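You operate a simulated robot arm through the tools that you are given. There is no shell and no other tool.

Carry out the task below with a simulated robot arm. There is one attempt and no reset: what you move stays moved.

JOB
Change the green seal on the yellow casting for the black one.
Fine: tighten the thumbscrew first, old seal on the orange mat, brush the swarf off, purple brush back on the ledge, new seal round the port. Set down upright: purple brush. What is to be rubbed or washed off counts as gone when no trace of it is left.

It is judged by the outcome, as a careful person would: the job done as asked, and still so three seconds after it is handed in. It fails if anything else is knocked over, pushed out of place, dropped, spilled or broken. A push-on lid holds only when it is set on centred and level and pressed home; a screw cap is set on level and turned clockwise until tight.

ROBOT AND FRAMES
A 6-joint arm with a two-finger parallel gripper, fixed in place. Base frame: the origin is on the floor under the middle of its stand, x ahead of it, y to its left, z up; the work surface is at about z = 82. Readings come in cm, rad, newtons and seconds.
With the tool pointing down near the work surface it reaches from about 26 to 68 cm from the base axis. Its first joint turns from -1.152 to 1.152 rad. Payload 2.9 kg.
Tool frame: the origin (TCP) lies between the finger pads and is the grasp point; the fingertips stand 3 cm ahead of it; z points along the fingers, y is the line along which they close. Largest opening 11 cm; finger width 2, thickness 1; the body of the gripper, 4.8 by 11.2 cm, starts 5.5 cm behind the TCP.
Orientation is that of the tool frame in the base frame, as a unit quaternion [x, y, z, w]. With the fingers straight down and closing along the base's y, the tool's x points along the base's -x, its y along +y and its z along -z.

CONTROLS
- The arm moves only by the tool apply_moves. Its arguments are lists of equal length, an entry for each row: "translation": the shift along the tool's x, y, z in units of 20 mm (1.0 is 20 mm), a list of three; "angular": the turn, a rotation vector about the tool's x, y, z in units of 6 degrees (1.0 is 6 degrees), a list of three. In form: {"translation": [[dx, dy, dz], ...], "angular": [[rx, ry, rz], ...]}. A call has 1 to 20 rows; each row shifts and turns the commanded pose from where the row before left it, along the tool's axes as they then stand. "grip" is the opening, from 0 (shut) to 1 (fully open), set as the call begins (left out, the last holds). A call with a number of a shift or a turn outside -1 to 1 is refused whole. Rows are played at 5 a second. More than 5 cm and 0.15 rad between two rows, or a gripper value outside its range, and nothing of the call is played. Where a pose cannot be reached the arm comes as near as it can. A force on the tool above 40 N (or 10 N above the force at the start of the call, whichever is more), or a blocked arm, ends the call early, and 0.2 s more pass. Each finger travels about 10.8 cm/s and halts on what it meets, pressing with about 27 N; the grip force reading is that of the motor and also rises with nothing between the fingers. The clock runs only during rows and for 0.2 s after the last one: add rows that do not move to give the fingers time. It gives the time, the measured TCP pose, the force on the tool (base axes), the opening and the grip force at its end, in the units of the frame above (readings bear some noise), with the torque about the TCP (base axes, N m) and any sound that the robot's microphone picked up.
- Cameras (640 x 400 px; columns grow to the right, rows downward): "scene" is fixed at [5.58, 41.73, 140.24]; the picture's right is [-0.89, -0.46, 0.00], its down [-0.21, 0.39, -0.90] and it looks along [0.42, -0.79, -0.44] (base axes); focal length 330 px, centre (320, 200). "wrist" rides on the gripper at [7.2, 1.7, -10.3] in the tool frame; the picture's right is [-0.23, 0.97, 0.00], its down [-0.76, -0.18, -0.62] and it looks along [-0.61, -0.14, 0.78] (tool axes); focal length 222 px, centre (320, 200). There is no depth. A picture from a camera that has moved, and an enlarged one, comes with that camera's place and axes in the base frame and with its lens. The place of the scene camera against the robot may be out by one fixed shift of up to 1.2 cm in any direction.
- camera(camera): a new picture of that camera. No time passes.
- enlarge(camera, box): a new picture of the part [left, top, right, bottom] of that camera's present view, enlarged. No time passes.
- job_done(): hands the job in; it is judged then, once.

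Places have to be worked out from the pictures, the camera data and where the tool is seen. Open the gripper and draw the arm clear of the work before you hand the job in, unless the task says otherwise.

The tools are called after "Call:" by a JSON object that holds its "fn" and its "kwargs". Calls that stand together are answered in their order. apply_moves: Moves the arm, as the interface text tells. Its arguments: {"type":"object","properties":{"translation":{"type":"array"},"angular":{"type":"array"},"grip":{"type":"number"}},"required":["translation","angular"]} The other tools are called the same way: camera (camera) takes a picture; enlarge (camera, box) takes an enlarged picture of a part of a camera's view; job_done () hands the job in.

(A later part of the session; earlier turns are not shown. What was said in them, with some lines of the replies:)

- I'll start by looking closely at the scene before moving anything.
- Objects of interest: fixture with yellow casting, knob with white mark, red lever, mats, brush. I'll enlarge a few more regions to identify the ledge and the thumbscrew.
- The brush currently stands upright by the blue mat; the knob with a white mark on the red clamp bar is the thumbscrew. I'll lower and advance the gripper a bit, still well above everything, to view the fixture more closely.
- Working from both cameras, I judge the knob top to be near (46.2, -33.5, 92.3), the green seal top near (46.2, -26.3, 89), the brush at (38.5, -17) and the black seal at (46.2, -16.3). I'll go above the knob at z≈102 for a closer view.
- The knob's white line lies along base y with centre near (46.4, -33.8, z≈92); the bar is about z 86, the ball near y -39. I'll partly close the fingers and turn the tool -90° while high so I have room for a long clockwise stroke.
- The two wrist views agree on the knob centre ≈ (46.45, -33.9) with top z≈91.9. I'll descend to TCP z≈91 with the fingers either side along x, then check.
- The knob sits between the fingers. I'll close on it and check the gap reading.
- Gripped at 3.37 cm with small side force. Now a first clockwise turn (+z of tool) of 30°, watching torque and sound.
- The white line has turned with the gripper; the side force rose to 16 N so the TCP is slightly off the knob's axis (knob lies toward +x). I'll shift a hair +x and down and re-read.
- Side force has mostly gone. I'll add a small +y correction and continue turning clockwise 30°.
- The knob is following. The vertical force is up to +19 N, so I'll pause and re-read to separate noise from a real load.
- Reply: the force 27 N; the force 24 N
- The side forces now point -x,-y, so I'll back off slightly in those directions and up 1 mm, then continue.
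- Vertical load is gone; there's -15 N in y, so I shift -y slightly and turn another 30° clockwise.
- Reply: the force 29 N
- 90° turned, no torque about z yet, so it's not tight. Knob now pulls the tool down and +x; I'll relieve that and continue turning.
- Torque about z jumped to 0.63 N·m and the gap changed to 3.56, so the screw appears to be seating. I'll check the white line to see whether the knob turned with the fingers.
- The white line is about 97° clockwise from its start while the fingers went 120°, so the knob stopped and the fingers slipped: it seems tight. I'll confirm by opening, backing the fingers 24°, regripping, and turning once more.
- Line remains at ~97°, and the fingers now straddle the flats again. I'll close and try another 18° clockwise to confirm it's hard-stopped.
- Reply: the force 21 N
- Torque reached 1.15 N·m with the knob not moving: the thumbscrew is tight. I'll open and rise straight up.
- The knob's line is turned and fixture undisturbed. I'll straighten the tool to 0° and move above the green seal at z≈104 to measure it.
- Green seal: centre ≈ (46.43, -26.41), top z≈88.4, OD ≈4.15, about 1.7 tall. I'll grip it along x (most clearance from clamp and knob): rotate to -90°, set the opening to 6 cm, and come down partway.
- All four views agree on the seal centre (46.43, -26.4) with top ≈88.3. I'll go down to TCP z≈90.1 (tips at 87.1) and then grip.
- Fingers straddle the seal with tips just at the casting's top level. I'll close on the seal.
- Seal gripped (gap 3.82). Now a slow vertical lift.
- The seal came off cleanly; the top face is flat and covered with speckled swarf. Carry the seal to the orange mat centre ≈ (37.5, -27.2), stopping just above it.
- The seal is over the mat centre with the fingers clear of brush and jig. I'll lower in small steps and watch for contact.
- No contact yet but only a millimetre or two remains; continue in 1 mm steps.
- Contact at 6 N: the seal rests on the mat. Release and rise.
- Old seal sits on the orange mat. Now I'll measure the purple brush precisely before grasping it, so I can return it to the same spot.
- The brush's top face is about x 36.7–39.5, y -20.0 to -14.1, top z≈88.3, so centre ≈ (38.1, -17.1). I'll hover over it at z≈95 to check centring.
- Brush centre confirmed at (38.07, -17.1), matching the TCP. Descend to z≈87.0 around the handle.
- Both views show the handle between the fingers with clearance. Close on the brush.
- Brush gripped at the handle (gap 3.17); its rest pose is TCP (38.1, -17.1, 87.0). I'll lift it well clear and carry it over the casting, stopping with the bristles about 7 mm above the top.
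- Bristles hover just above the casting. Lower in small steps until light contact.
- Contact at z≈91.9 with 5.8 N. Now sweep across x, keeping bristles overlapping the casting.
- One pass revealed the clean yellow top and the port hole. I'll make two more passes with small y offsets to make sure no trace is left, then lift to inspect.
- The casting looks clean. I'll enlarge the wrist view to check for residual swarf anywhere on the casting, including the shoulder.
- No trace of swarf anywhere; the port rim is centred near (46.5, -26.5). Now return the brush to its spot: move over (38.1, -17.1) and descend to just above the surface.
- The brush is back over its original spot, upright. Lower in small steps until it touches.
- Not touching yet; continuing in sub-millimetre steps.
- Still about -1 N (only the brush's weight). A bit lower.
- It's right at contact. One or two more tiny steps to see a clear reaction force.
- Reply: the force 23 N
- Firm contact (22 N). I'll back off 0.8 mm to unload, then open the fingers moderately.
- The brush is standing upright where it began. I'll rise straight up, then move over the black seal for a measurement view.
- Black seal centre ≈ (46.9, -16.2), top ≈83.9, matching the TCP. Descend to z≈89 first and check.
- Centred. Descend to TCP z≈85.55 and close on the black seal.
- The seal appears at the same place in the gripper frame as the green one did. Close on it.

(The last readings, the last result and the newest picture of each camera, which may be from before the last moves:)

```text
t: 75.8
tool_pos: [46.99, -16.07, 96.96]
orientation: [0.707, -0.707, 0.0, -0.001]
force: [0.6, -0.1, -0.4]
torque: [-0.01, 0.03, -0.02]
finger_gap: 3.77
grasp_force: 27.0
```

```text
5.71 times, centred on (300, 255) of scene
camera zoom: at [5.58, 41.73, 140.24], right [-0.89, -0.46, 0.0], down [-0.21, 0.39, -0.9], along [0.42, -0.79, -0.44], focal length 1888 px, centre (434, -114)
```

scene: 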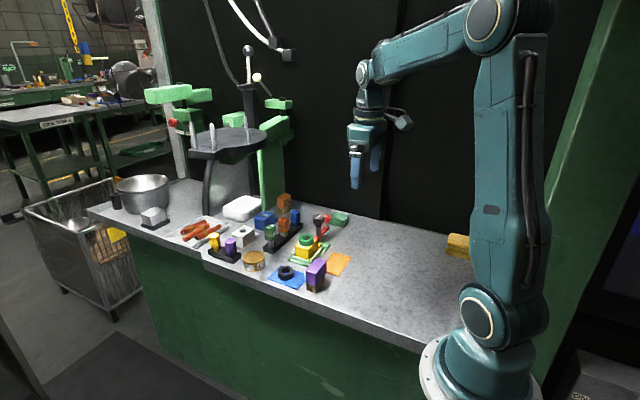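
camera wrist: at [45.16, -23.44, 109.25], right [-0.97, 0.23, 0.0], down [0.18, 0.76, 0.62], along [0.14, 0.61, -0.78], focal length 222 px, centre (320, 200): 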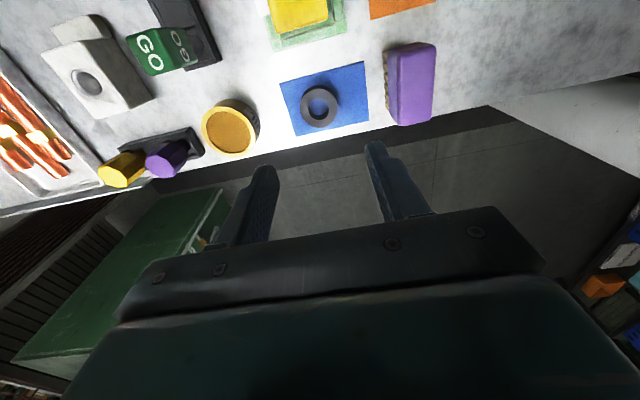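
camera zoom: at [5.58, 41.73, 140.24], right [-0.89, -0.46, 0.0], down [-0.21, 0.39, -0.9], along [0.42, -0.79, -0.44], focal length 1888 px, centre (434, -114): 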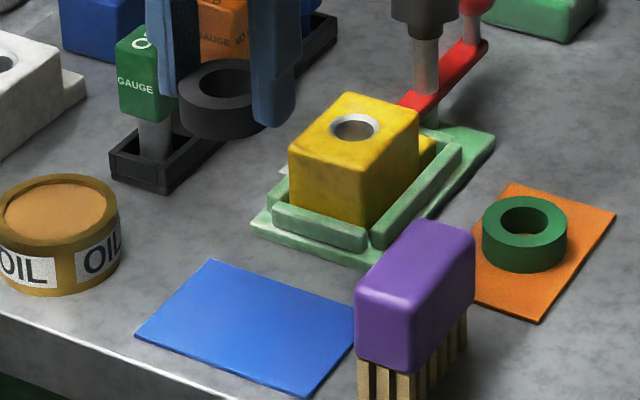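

Black seal is held, centred in the gripper. I'll move to an intermediate spot where the wrist camera sees the port unobstructed and refine the port centre.

Call:
{"fn": "apply_moves", "kwargs": {"translation": [[0.9, 0.1, -0.3], [0.9, 0.1, -0.225], [0.85, 0, 0], [0, 0, 0]], "angular": [[0, 0, 0], [0, 0, 0], [0, 0, 0], [0, 0, 0]]}}

Call:
{"fn": "camera", "kwargs": {"camera": "wrist"}}

Call:
{"fn": "enlarge", "kwargs": {"camera": "wrist", "box": [260, 30, 380, 130]}}

```text
t: 76.8
tool_pos: [46.58, -21.42, 98.0]
orientation: [0.707, -0.707, 0.001, 0.0]
force: [-0.2, -0.2, 0.4]
torque: [0.03, 0.0, 0.0]
finger_gap: 3.78
grasp_force: 27.3
```

```text
taken
camera wrist: at [44.84, -28.73, 108.27], right [-0.97, 0.23, 0.0], down [0.18, 0.76, 0.62], along [0.14, 0.61, -0.78], focal length 222 px, centre (320, 200)
```

wrist: 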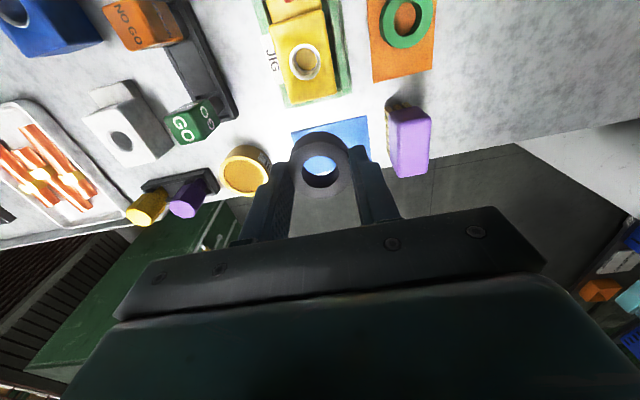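

```text
4.00 times, centred on (320, 80) of wrist
camera zoom: at [44.84, -28.73, 108.27], right [-0.97, 0.23, 0.0], down [0.18, 0.76, 0.62], along [0.14, 0.61, -0.78], focal length 888 px, centre (320, 680)
```

zoom: 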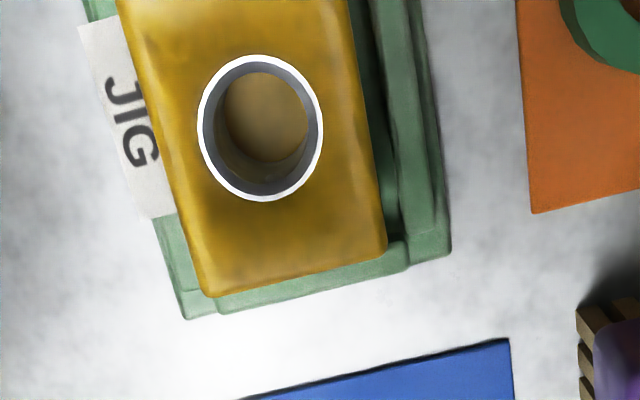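

Port centre refined to ≈ (46.52, -26.48), and the seal is centred in hand. Move over the port and descend to just above it.

Call:
{"fn": "apply_moves", "kwargs": {"translation": [[0.9, 0, 0], [0.9, 0, 0], [0.68, 0, 0], [0, 0, 0], [0, 0, 1], [0, 0, 1], [0, 0, 1], [0, 0, 0.5], [0, 0, 0]], "angular": [[0, 0, 0], [0, 0, 0], [0, 0, 0], [0, 0, 0], [0, 0, 0], [0, 0, 0], [0, 0, 0], [0, 0, 0], [0, 0, 0]]}}

Call:
{"fn": "enlarge", "kwargs": {"camera": "wrist", "box": [230, 90, 430, 225]}}

Call:
{"fn": "enlarge", "kwargs": {"camera": "scene", "box": [280, 205, 350, 255]}}

```text
t: 78.8
tool_pos: [46.54, -26.37, 90.85]
orientation: [-0.707, 0.707, 0.0, 0.0]
force: [-0.1, -0.6, 0.6]
torque: [-0.01, -0.01, 0.01]
finger_gap: 3.8
grasp_force: 27.0
```

```text
2.96 times, centred on (330, 158) of wrist
camera zoom: at [44.76, -33.63, 101.15], right [-0.97, 0.23, 0.0], down [0.18, 0.76, 0.62], along [0.14, 0.61, -0.78], focal length 658 px, centre (290, 326)
```

zoom: 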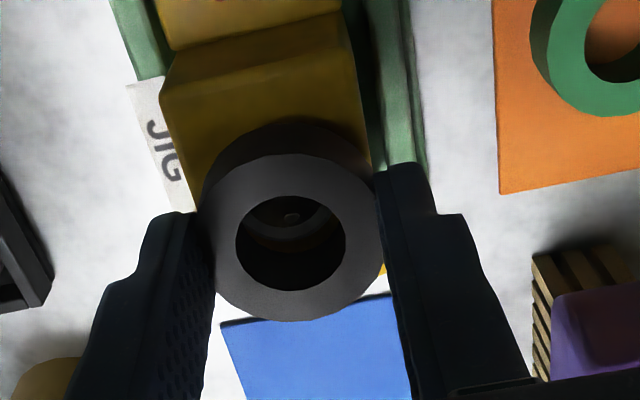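

```text
8.00 times, centred on (315, 230) of scene
camera zoom: at [5.58, 41.73, 140.24], right [-0.89, -0.46, 0.0], down [-0.21, 0.39, -0.9], along [0.42, -0.79, -0.44], focal length 2643 px, centre (360, -40)
```

zoom: 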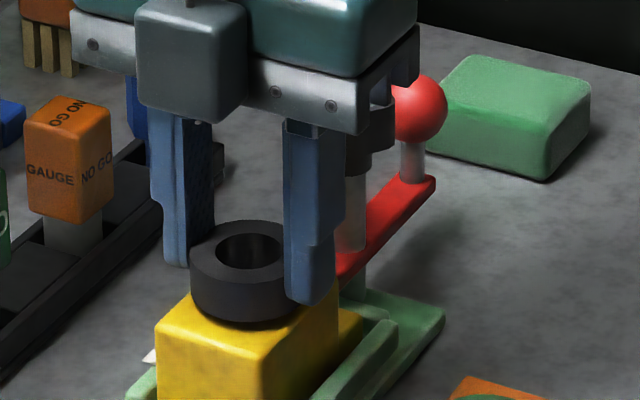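

The seal is right over the port, the rim visible through its hole. Lower in small steps to contact.

Call:
{"fn": "apply_moves", "kwargs": {"translation": [[0, 0, 0.15], [0, 0, 0.1], [0, 0, 0.05], [0, 0, 0]], "angular": [[0, 0, 0], [0, 0, 0], [0, 0, 0], [0, 0, 0]]}}

Call:
{"fn": "apply_moves", "kwargs": {"translation": [[0, 0, 0.04], [0, 0, 0]], "angular": [[0, 0, 0], [0, 0, 0]]}}

Call:
{"fn": "apply_moves", "kwargs": {"translation": [[0, 0, 0.04], [0, 0, 0]], "angular": [[0, 0, 0], [0, 0, 0]]}}

```text
t: 79.8
tool_pos: [46.34, -26.45, 90.38]
orientation: [0.707, -0.707, 0.001, 0.001]
force: [-0.9, -0.6, 0.8]
torque: [0.02, 0.1, -0.02]
finger_gap: 3.77
grasp_force: 27.1
```

```text
t: 80.4
tool_pos: [46.54, -26.43, 90.52]
orientation: [0.708, -0.707, 0.0, 0.0]
force: [-2.2, 0.9, 5.6]
torque: [-0.01, 0.23, 0.0]
finger_gap: 3.83
grasp_force: 27.3
```

```text
t: 81.0
tool_pos: [46.5, -26.44, 90.41]
orientation: [0.707, -0.707, 0.001, 0.0]
force: [-1.4, 1.6, 14.9]
torque: [0.1, 0.12, 0.01]
finger_gap: 3.8
grasp_force: 26.5
```

Contact felt at ≈90.35, 15 N now. I'll inspect whether it sits flat before pressing.

Call:
{"fn": "enlarge", "kwargs": {"camera": "scene", "box": [290, 220, 335, 252]}}

Call:
{"fn": "enlarge", "kwargs": {"camera": "wrist", "box": [230, 90, 430, 225]}}

```text
12.50 times, centred on (312, 236) of scene
camera zoom: at [5.56, 41.74, 140.23], right [-0.89, -0.46, 0.0], down [-0.21, 0.39, -0.9], along [0.42, -0.79, -0.44], focal length 4130 px, centre (414, -250)
```

zoom: 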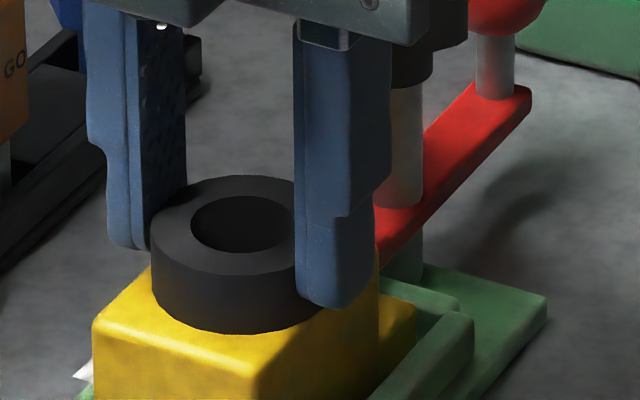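

```text
2.96 times, centred on (330, 158) of wrist
camera zoom: at [44.76, -33.66, 100.62], right [-0.97, 0.23, 0.0], down [0.17, 0.76, 0.62], along [0.14, 0.61, -0.78], focal length 658 px, centre (290, 326)
```

zoom: 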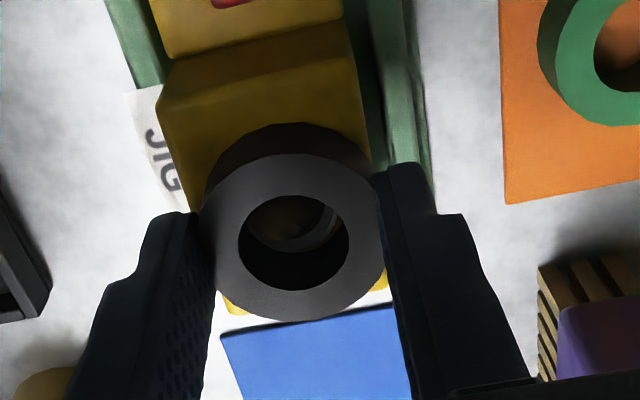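

The wrist view shows the port rim peeking out more on the -x side inside the seal hole, so the seal is ~1.2 mm too far toward -x. I'll lift a couple of mm, shift +x by 1.2 mm, and set it down again.

Call:
{"fn": "apply_moves", "kwargs": {"translation": [[0, 0, -0.15], [0, -0.06, 0], [0, 0, 0]], "angular": [[0, 0, 0], [0, 0, 0], [0, 0, 0]]}}

Call:
{"fn": "apply_moves", "kwargs": {"translation": [[0, 0, 0.08], [0, 0, 0.05], [0, 0, 0]], "angular": [[0, 0, 0], [0, 0, 0], [0, 0, 0]]}}

Call:
{"fn": "enlarge", "kwargs": {"camera": "wrist", "box": [280, 130, 360, 190]}}

```text
t: 81.8
tool_pos: [46.57, -26.3, 90.44]
orientation: [0.708, -0.707, -0.001, 0.001]
force: [1.0, 0.4, -0.3]
torque: [-0.02, 0.03, -0.01]
finger_gap: 3.79
grasp_force: 27.0
```

```text
t: 82.6
tool_pos: [46.6, -26.34, 90.41]
orientation: [0.708, -0.706, 0.001, -0.001]
force: [-0.1, 4.0, 9.4]
torque: [0.09, 0.07, -0.02]
finger_gap: 3.77
grasp_force: 27.1
```

```text
6.67 times, centred on (320, 160) of wrist
camera zoom: at [44.91, -33.63, 100.61], right [-0.97, 0.23, 0.0], down [0.18, 0.76, 0.62], along [0.14, 0.61, -0.78], focal length 1481 px, centre (320, 467)
```

zoom: 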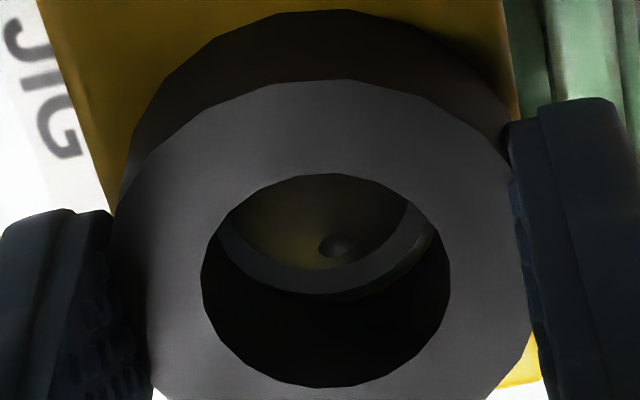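

The seal now lines up with the port within about half a millimetre. I'll press it down a little to seat it, then relieve and check.

Call:
{"fn": "apply_moves", "kwargs": {"translation": [[0, 0, 0.04], [0, 0, 0.03], [0, 0, 0]], "angular": [[0, 0, 0], [0, 0, 0], [0, 0, 0]]}}

Call:
{"fn": "apply_moves", "kwargs": {"translation": [[0, 0, -0.05], [0, 0, 0]], "angular": [[0, 0, 0], [0, 0, 0]]}}

Call:
{"fn": "enlarge", "kwargs": {"camera": "scene", "box": [290, 220, 335, 252]}}

```text
t: 83.4
tool_pos: [46.57, -26.44, 90.43]
orientation: [0.708, -0.707, 0.002, 0.0]
force: [-2.5, 8.1, 28.0]
torque: [0.21, 0.13, 0.03]
finger_gap: 3.8
grasp_force: 26.8
```

```text
t: 84.0
tool_pos: [46.73, -26.47, 90.25]
orientation: [0.708, -0.707, 0.002, -0.001]
force: [4.3, 3.5, 19.7]
torque: [0.07, -0.09, 0.03]
finger_gap: 3.8
grasp_force: 26.9
```

```text
12.50 times, centred on (312, 236) of scene
camera zoom: at [5.56, 41.75, 140.23], right [-0.89, -0.46, 0.0], down [-0.21, 0.39, -0.9], along [0.42, -0.79, -0.44], focal length 4130 px, centre (414, -250)
```

zoom: 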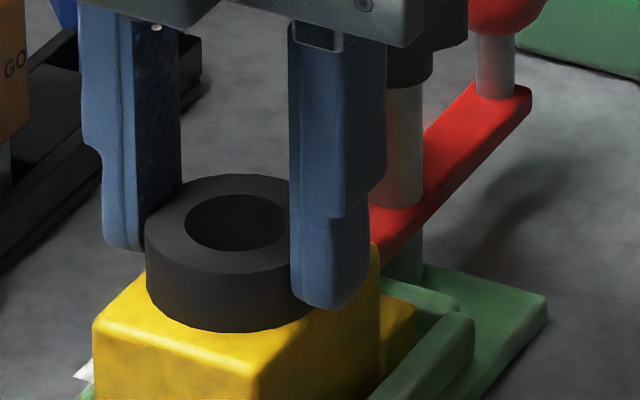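

Seal sits flat on the casting. Unload a bit more, then open the fingers.

Call:
{"fn": "apply_moves", "kwargs": {"translation": [[0, 0, -0.05], [0, 0, 0]], "angular": [[0, 0, 0], [0, 0, 0]]}}

Call:
{"fn": "apply_moves", "kwargs": {"translation": [[0, 0, 0], [0, 0, 0], [0, 0, 0]], "angular": [[0, 0, 0], [0, 0, 0], [0, 0, 0]], "grip": 0.55}}

Call:
{"fn": "enlarge", "kwargs": {"camera": "wrist", "box": [280, 130, 360, 190]}}

Call:
{"fn": "enlarge", "kwargs": {"camera": "scene", "box": [290, 220, 335, 252]}}

```text
t: 84.6
tool_pos: [46.47, -26.43, 90.35]
orientation: [0.707, -0.707, -0.001, 0.0]
force: [2.1, 0.5, 10.3]
torque: [-0.02, -0.15, 0.03]
finger_gap: 3.8
grasp_force: 26.6
```

```text
t: 85.4
tool_pos: [46.58, -26.49, 90.39]
orientation: [0.707, -0.707, 0.0, 0.0]
force: [0.6, -0.3, -0.1]
torque: [-0.01, -0.01, 0.01]
finger_gap: 6.0
grasp_force: 0.0
```

```text
6.67 times, centred on (320, 160) of wrist
camera zoom: at [44.84, -33.69, 100.56], right [-0.97, 0.23, 0.0], down [0.18, 0.76, 0.62], along [0.14, 0.61, -0.78], focal length 1481 px, centre (320, 467)
```

zoom: 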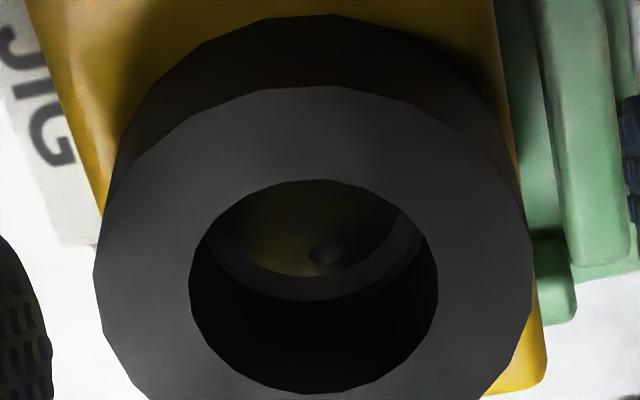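

```text
12.50 times, centred on (312, 236) of scene
camera zoom: at [5.58, 41.73, 140.24], right [-0.89, -0.46, 0.0], down [-0.21, 0.39, -0.9], along [0.42, -0.79, -0.44], focal length 4130 px, centre (414, -250)
```

zoom: 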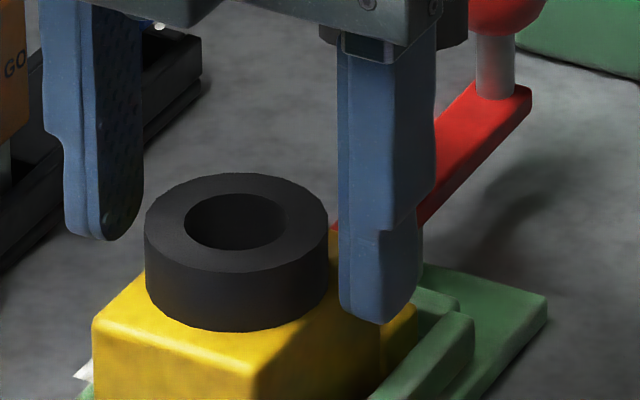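

The black seal is concentric with the port in both views, lying flat, with the fingers clear. Rise straight up and withdraw.

Call:
{"fn": "apply_moves", "kwargs": {"translation": [[0, 0, -0.3], [0, 0, -0.7], [0, 0, -1], [0, 0, -1], [0, 0, -1], [0, 0, -1], [0, 0, -1], [0, 0, -1], [0, 0, -1], [0, 0, -1], [0, 1, -0.5], [0, 1, -0.5], [0, 1, 0], [0, 1, 0], [0, 1, 0], [0, 1, 0], [0, 1, 0], [0, 0, 0]], "angular": [[0, 0, 0], [0, 0, 0], [0, 0, 0], [0, 0, 0], [0, 0, 0], [0, 0, 0], [0, 0, 0], [0, 0, 0], [0, 0, 0], [0, 0, 0], [0, 0, 0], [0, 0, 0], [0, 0, 0], [0, 0, 0], [0, 0, 0], [0, 0, 0], [0, 0, 0], [0, 0, 0]], "grip": 0.7}}

Call:
{"fn": "camera", "kwargs": {"camera": "scene"}}

Call:
{"fn": "enlarge", "kwargs": {"camera": "scene", "box": [230, 180, 370, 300]}}

Call:
{"fn": "camera", "kwargs": {"camera": "wrist"}}

```text
t: 89.2
tool_pos: [32.48, -26.51, 110.39]
orientation: [-0.707, 0.707, 0.0, 0.0]
force: [-0.1, -0.3, 0.4]
torque: [0.0, 0.03, 0.05]
finger_gap: 7.67
grasp_force: 0.1
```

```text
taken
```

scene: 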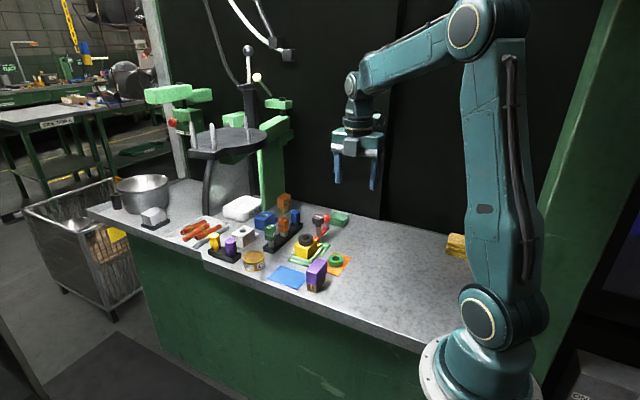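

```text
3.33 times, centred on (300, 240) of scene
camera zoom: at [5.58, 41.73, 140.24], right [-0.89, -0.46, 0.0], down [-0.21, 0.39, -0.9], along [0.42, -0.79, -0.44], focal length 1101 px, centre (387, 67)
```

zoom: 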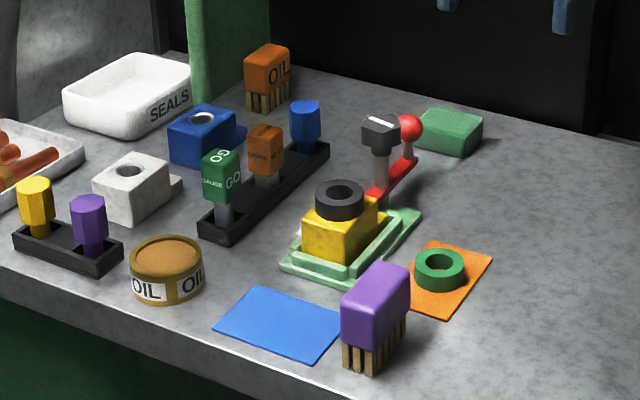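

```text
taken
camera wrist: at [30.79, -33.71, 120.71], right [-0.97, 0.23, 0.0], down [0.18, 0.76, 0.62], along [0.14, 0.61, -0.78], focal length 222 px, centre (320, 200)
```

wrist: 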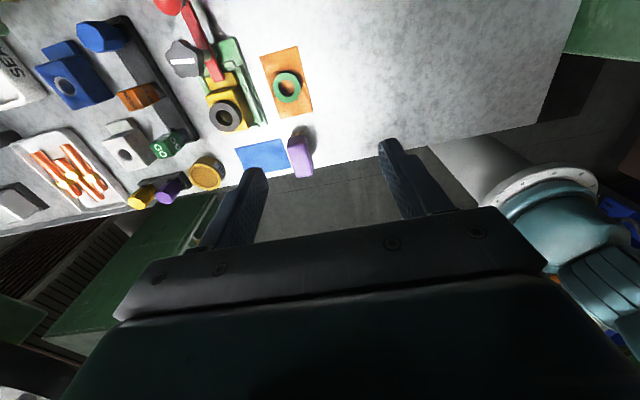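

Everything is where it should be. One last close check of casting, knob, brush and seals before handing in.

Call:
{"fn": "enlarge", "kwargs": {"camera": "scene", "box": [280, 205, 360, 265]}}

Call:
{"fn": "enlarge", "kwargs": {"camera": "wrist", "box": [160, 20, 320, 190]}}

```text
6.67 times, centred on (320, 235) of scene
camera zoom: at [5.58, 41.73, 140.24], right [-0.89, -0.46, 0.0], down [-0.21, 0.39, -0.9], along [0.42, -0.79, -0.44], focal length 2203 px, centre (320, -33)
```

zoom: 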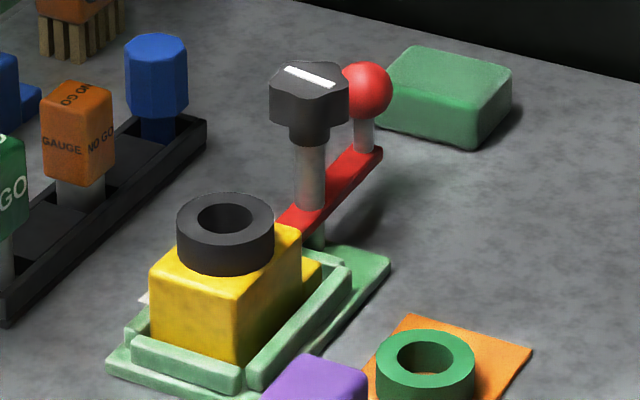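

```text
2.35 times, centred on (240, 105) of wrist
camera zoom: at [30.79, -33.71, 120.71], right [-0.97, 0.23, 0.0], down [0.18, 0.76, 0.62], along [0.14, 0.61, -0.78], focal length 523 px, centre (508, 424)
```

zoom: 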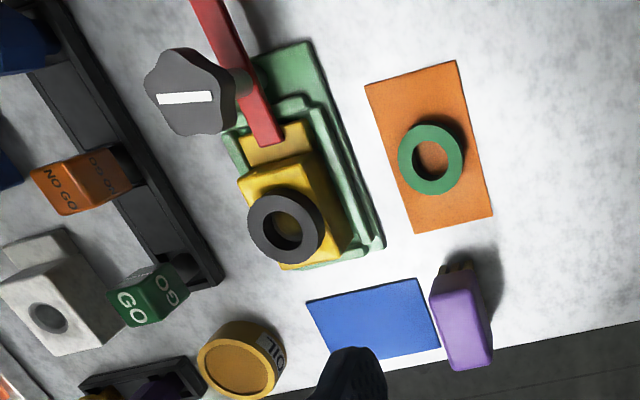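

The checks all pass: the thumbscrew is tight, the green seal is on the orange mat, and no swarf shows. The purple brush stands upright in its original place, the black seal is centred on the port, and the arm is clear and open. Handing in.

Call:
{"fn": "job_done", "kwargs": {}}

```text
The job is handed in.
```

The green seal on the yellow casting has been swapped for the black one, and I've handed the job in. I haven't seen the verdict.

1. **Thumbscrew:** I turned it clockwise about a quarter turn until it stopped. I re-gripped it to check, and it held at about 1.15 N·m without moving.
2. **Old seal:** The green seal is lying on the orange mat.
3. **Swarf:** Three passes with the purple brush cleared the top of the casting. I could see no trace left in close-up views from both cameras, taken before the new seal went on.
4. **Brush:** It's standing upright in the spot I took it from. I couldn't see a separate ledge, so I took "back on the ledge" to mean that spot.
5. **New seal:** The black seal is flat and centred on the port, within about 1 mm by the camera views. I pressed it down with about 28 N.

Nothing else was knocked over or moved, and the arm is clear of the work with the gripper open.
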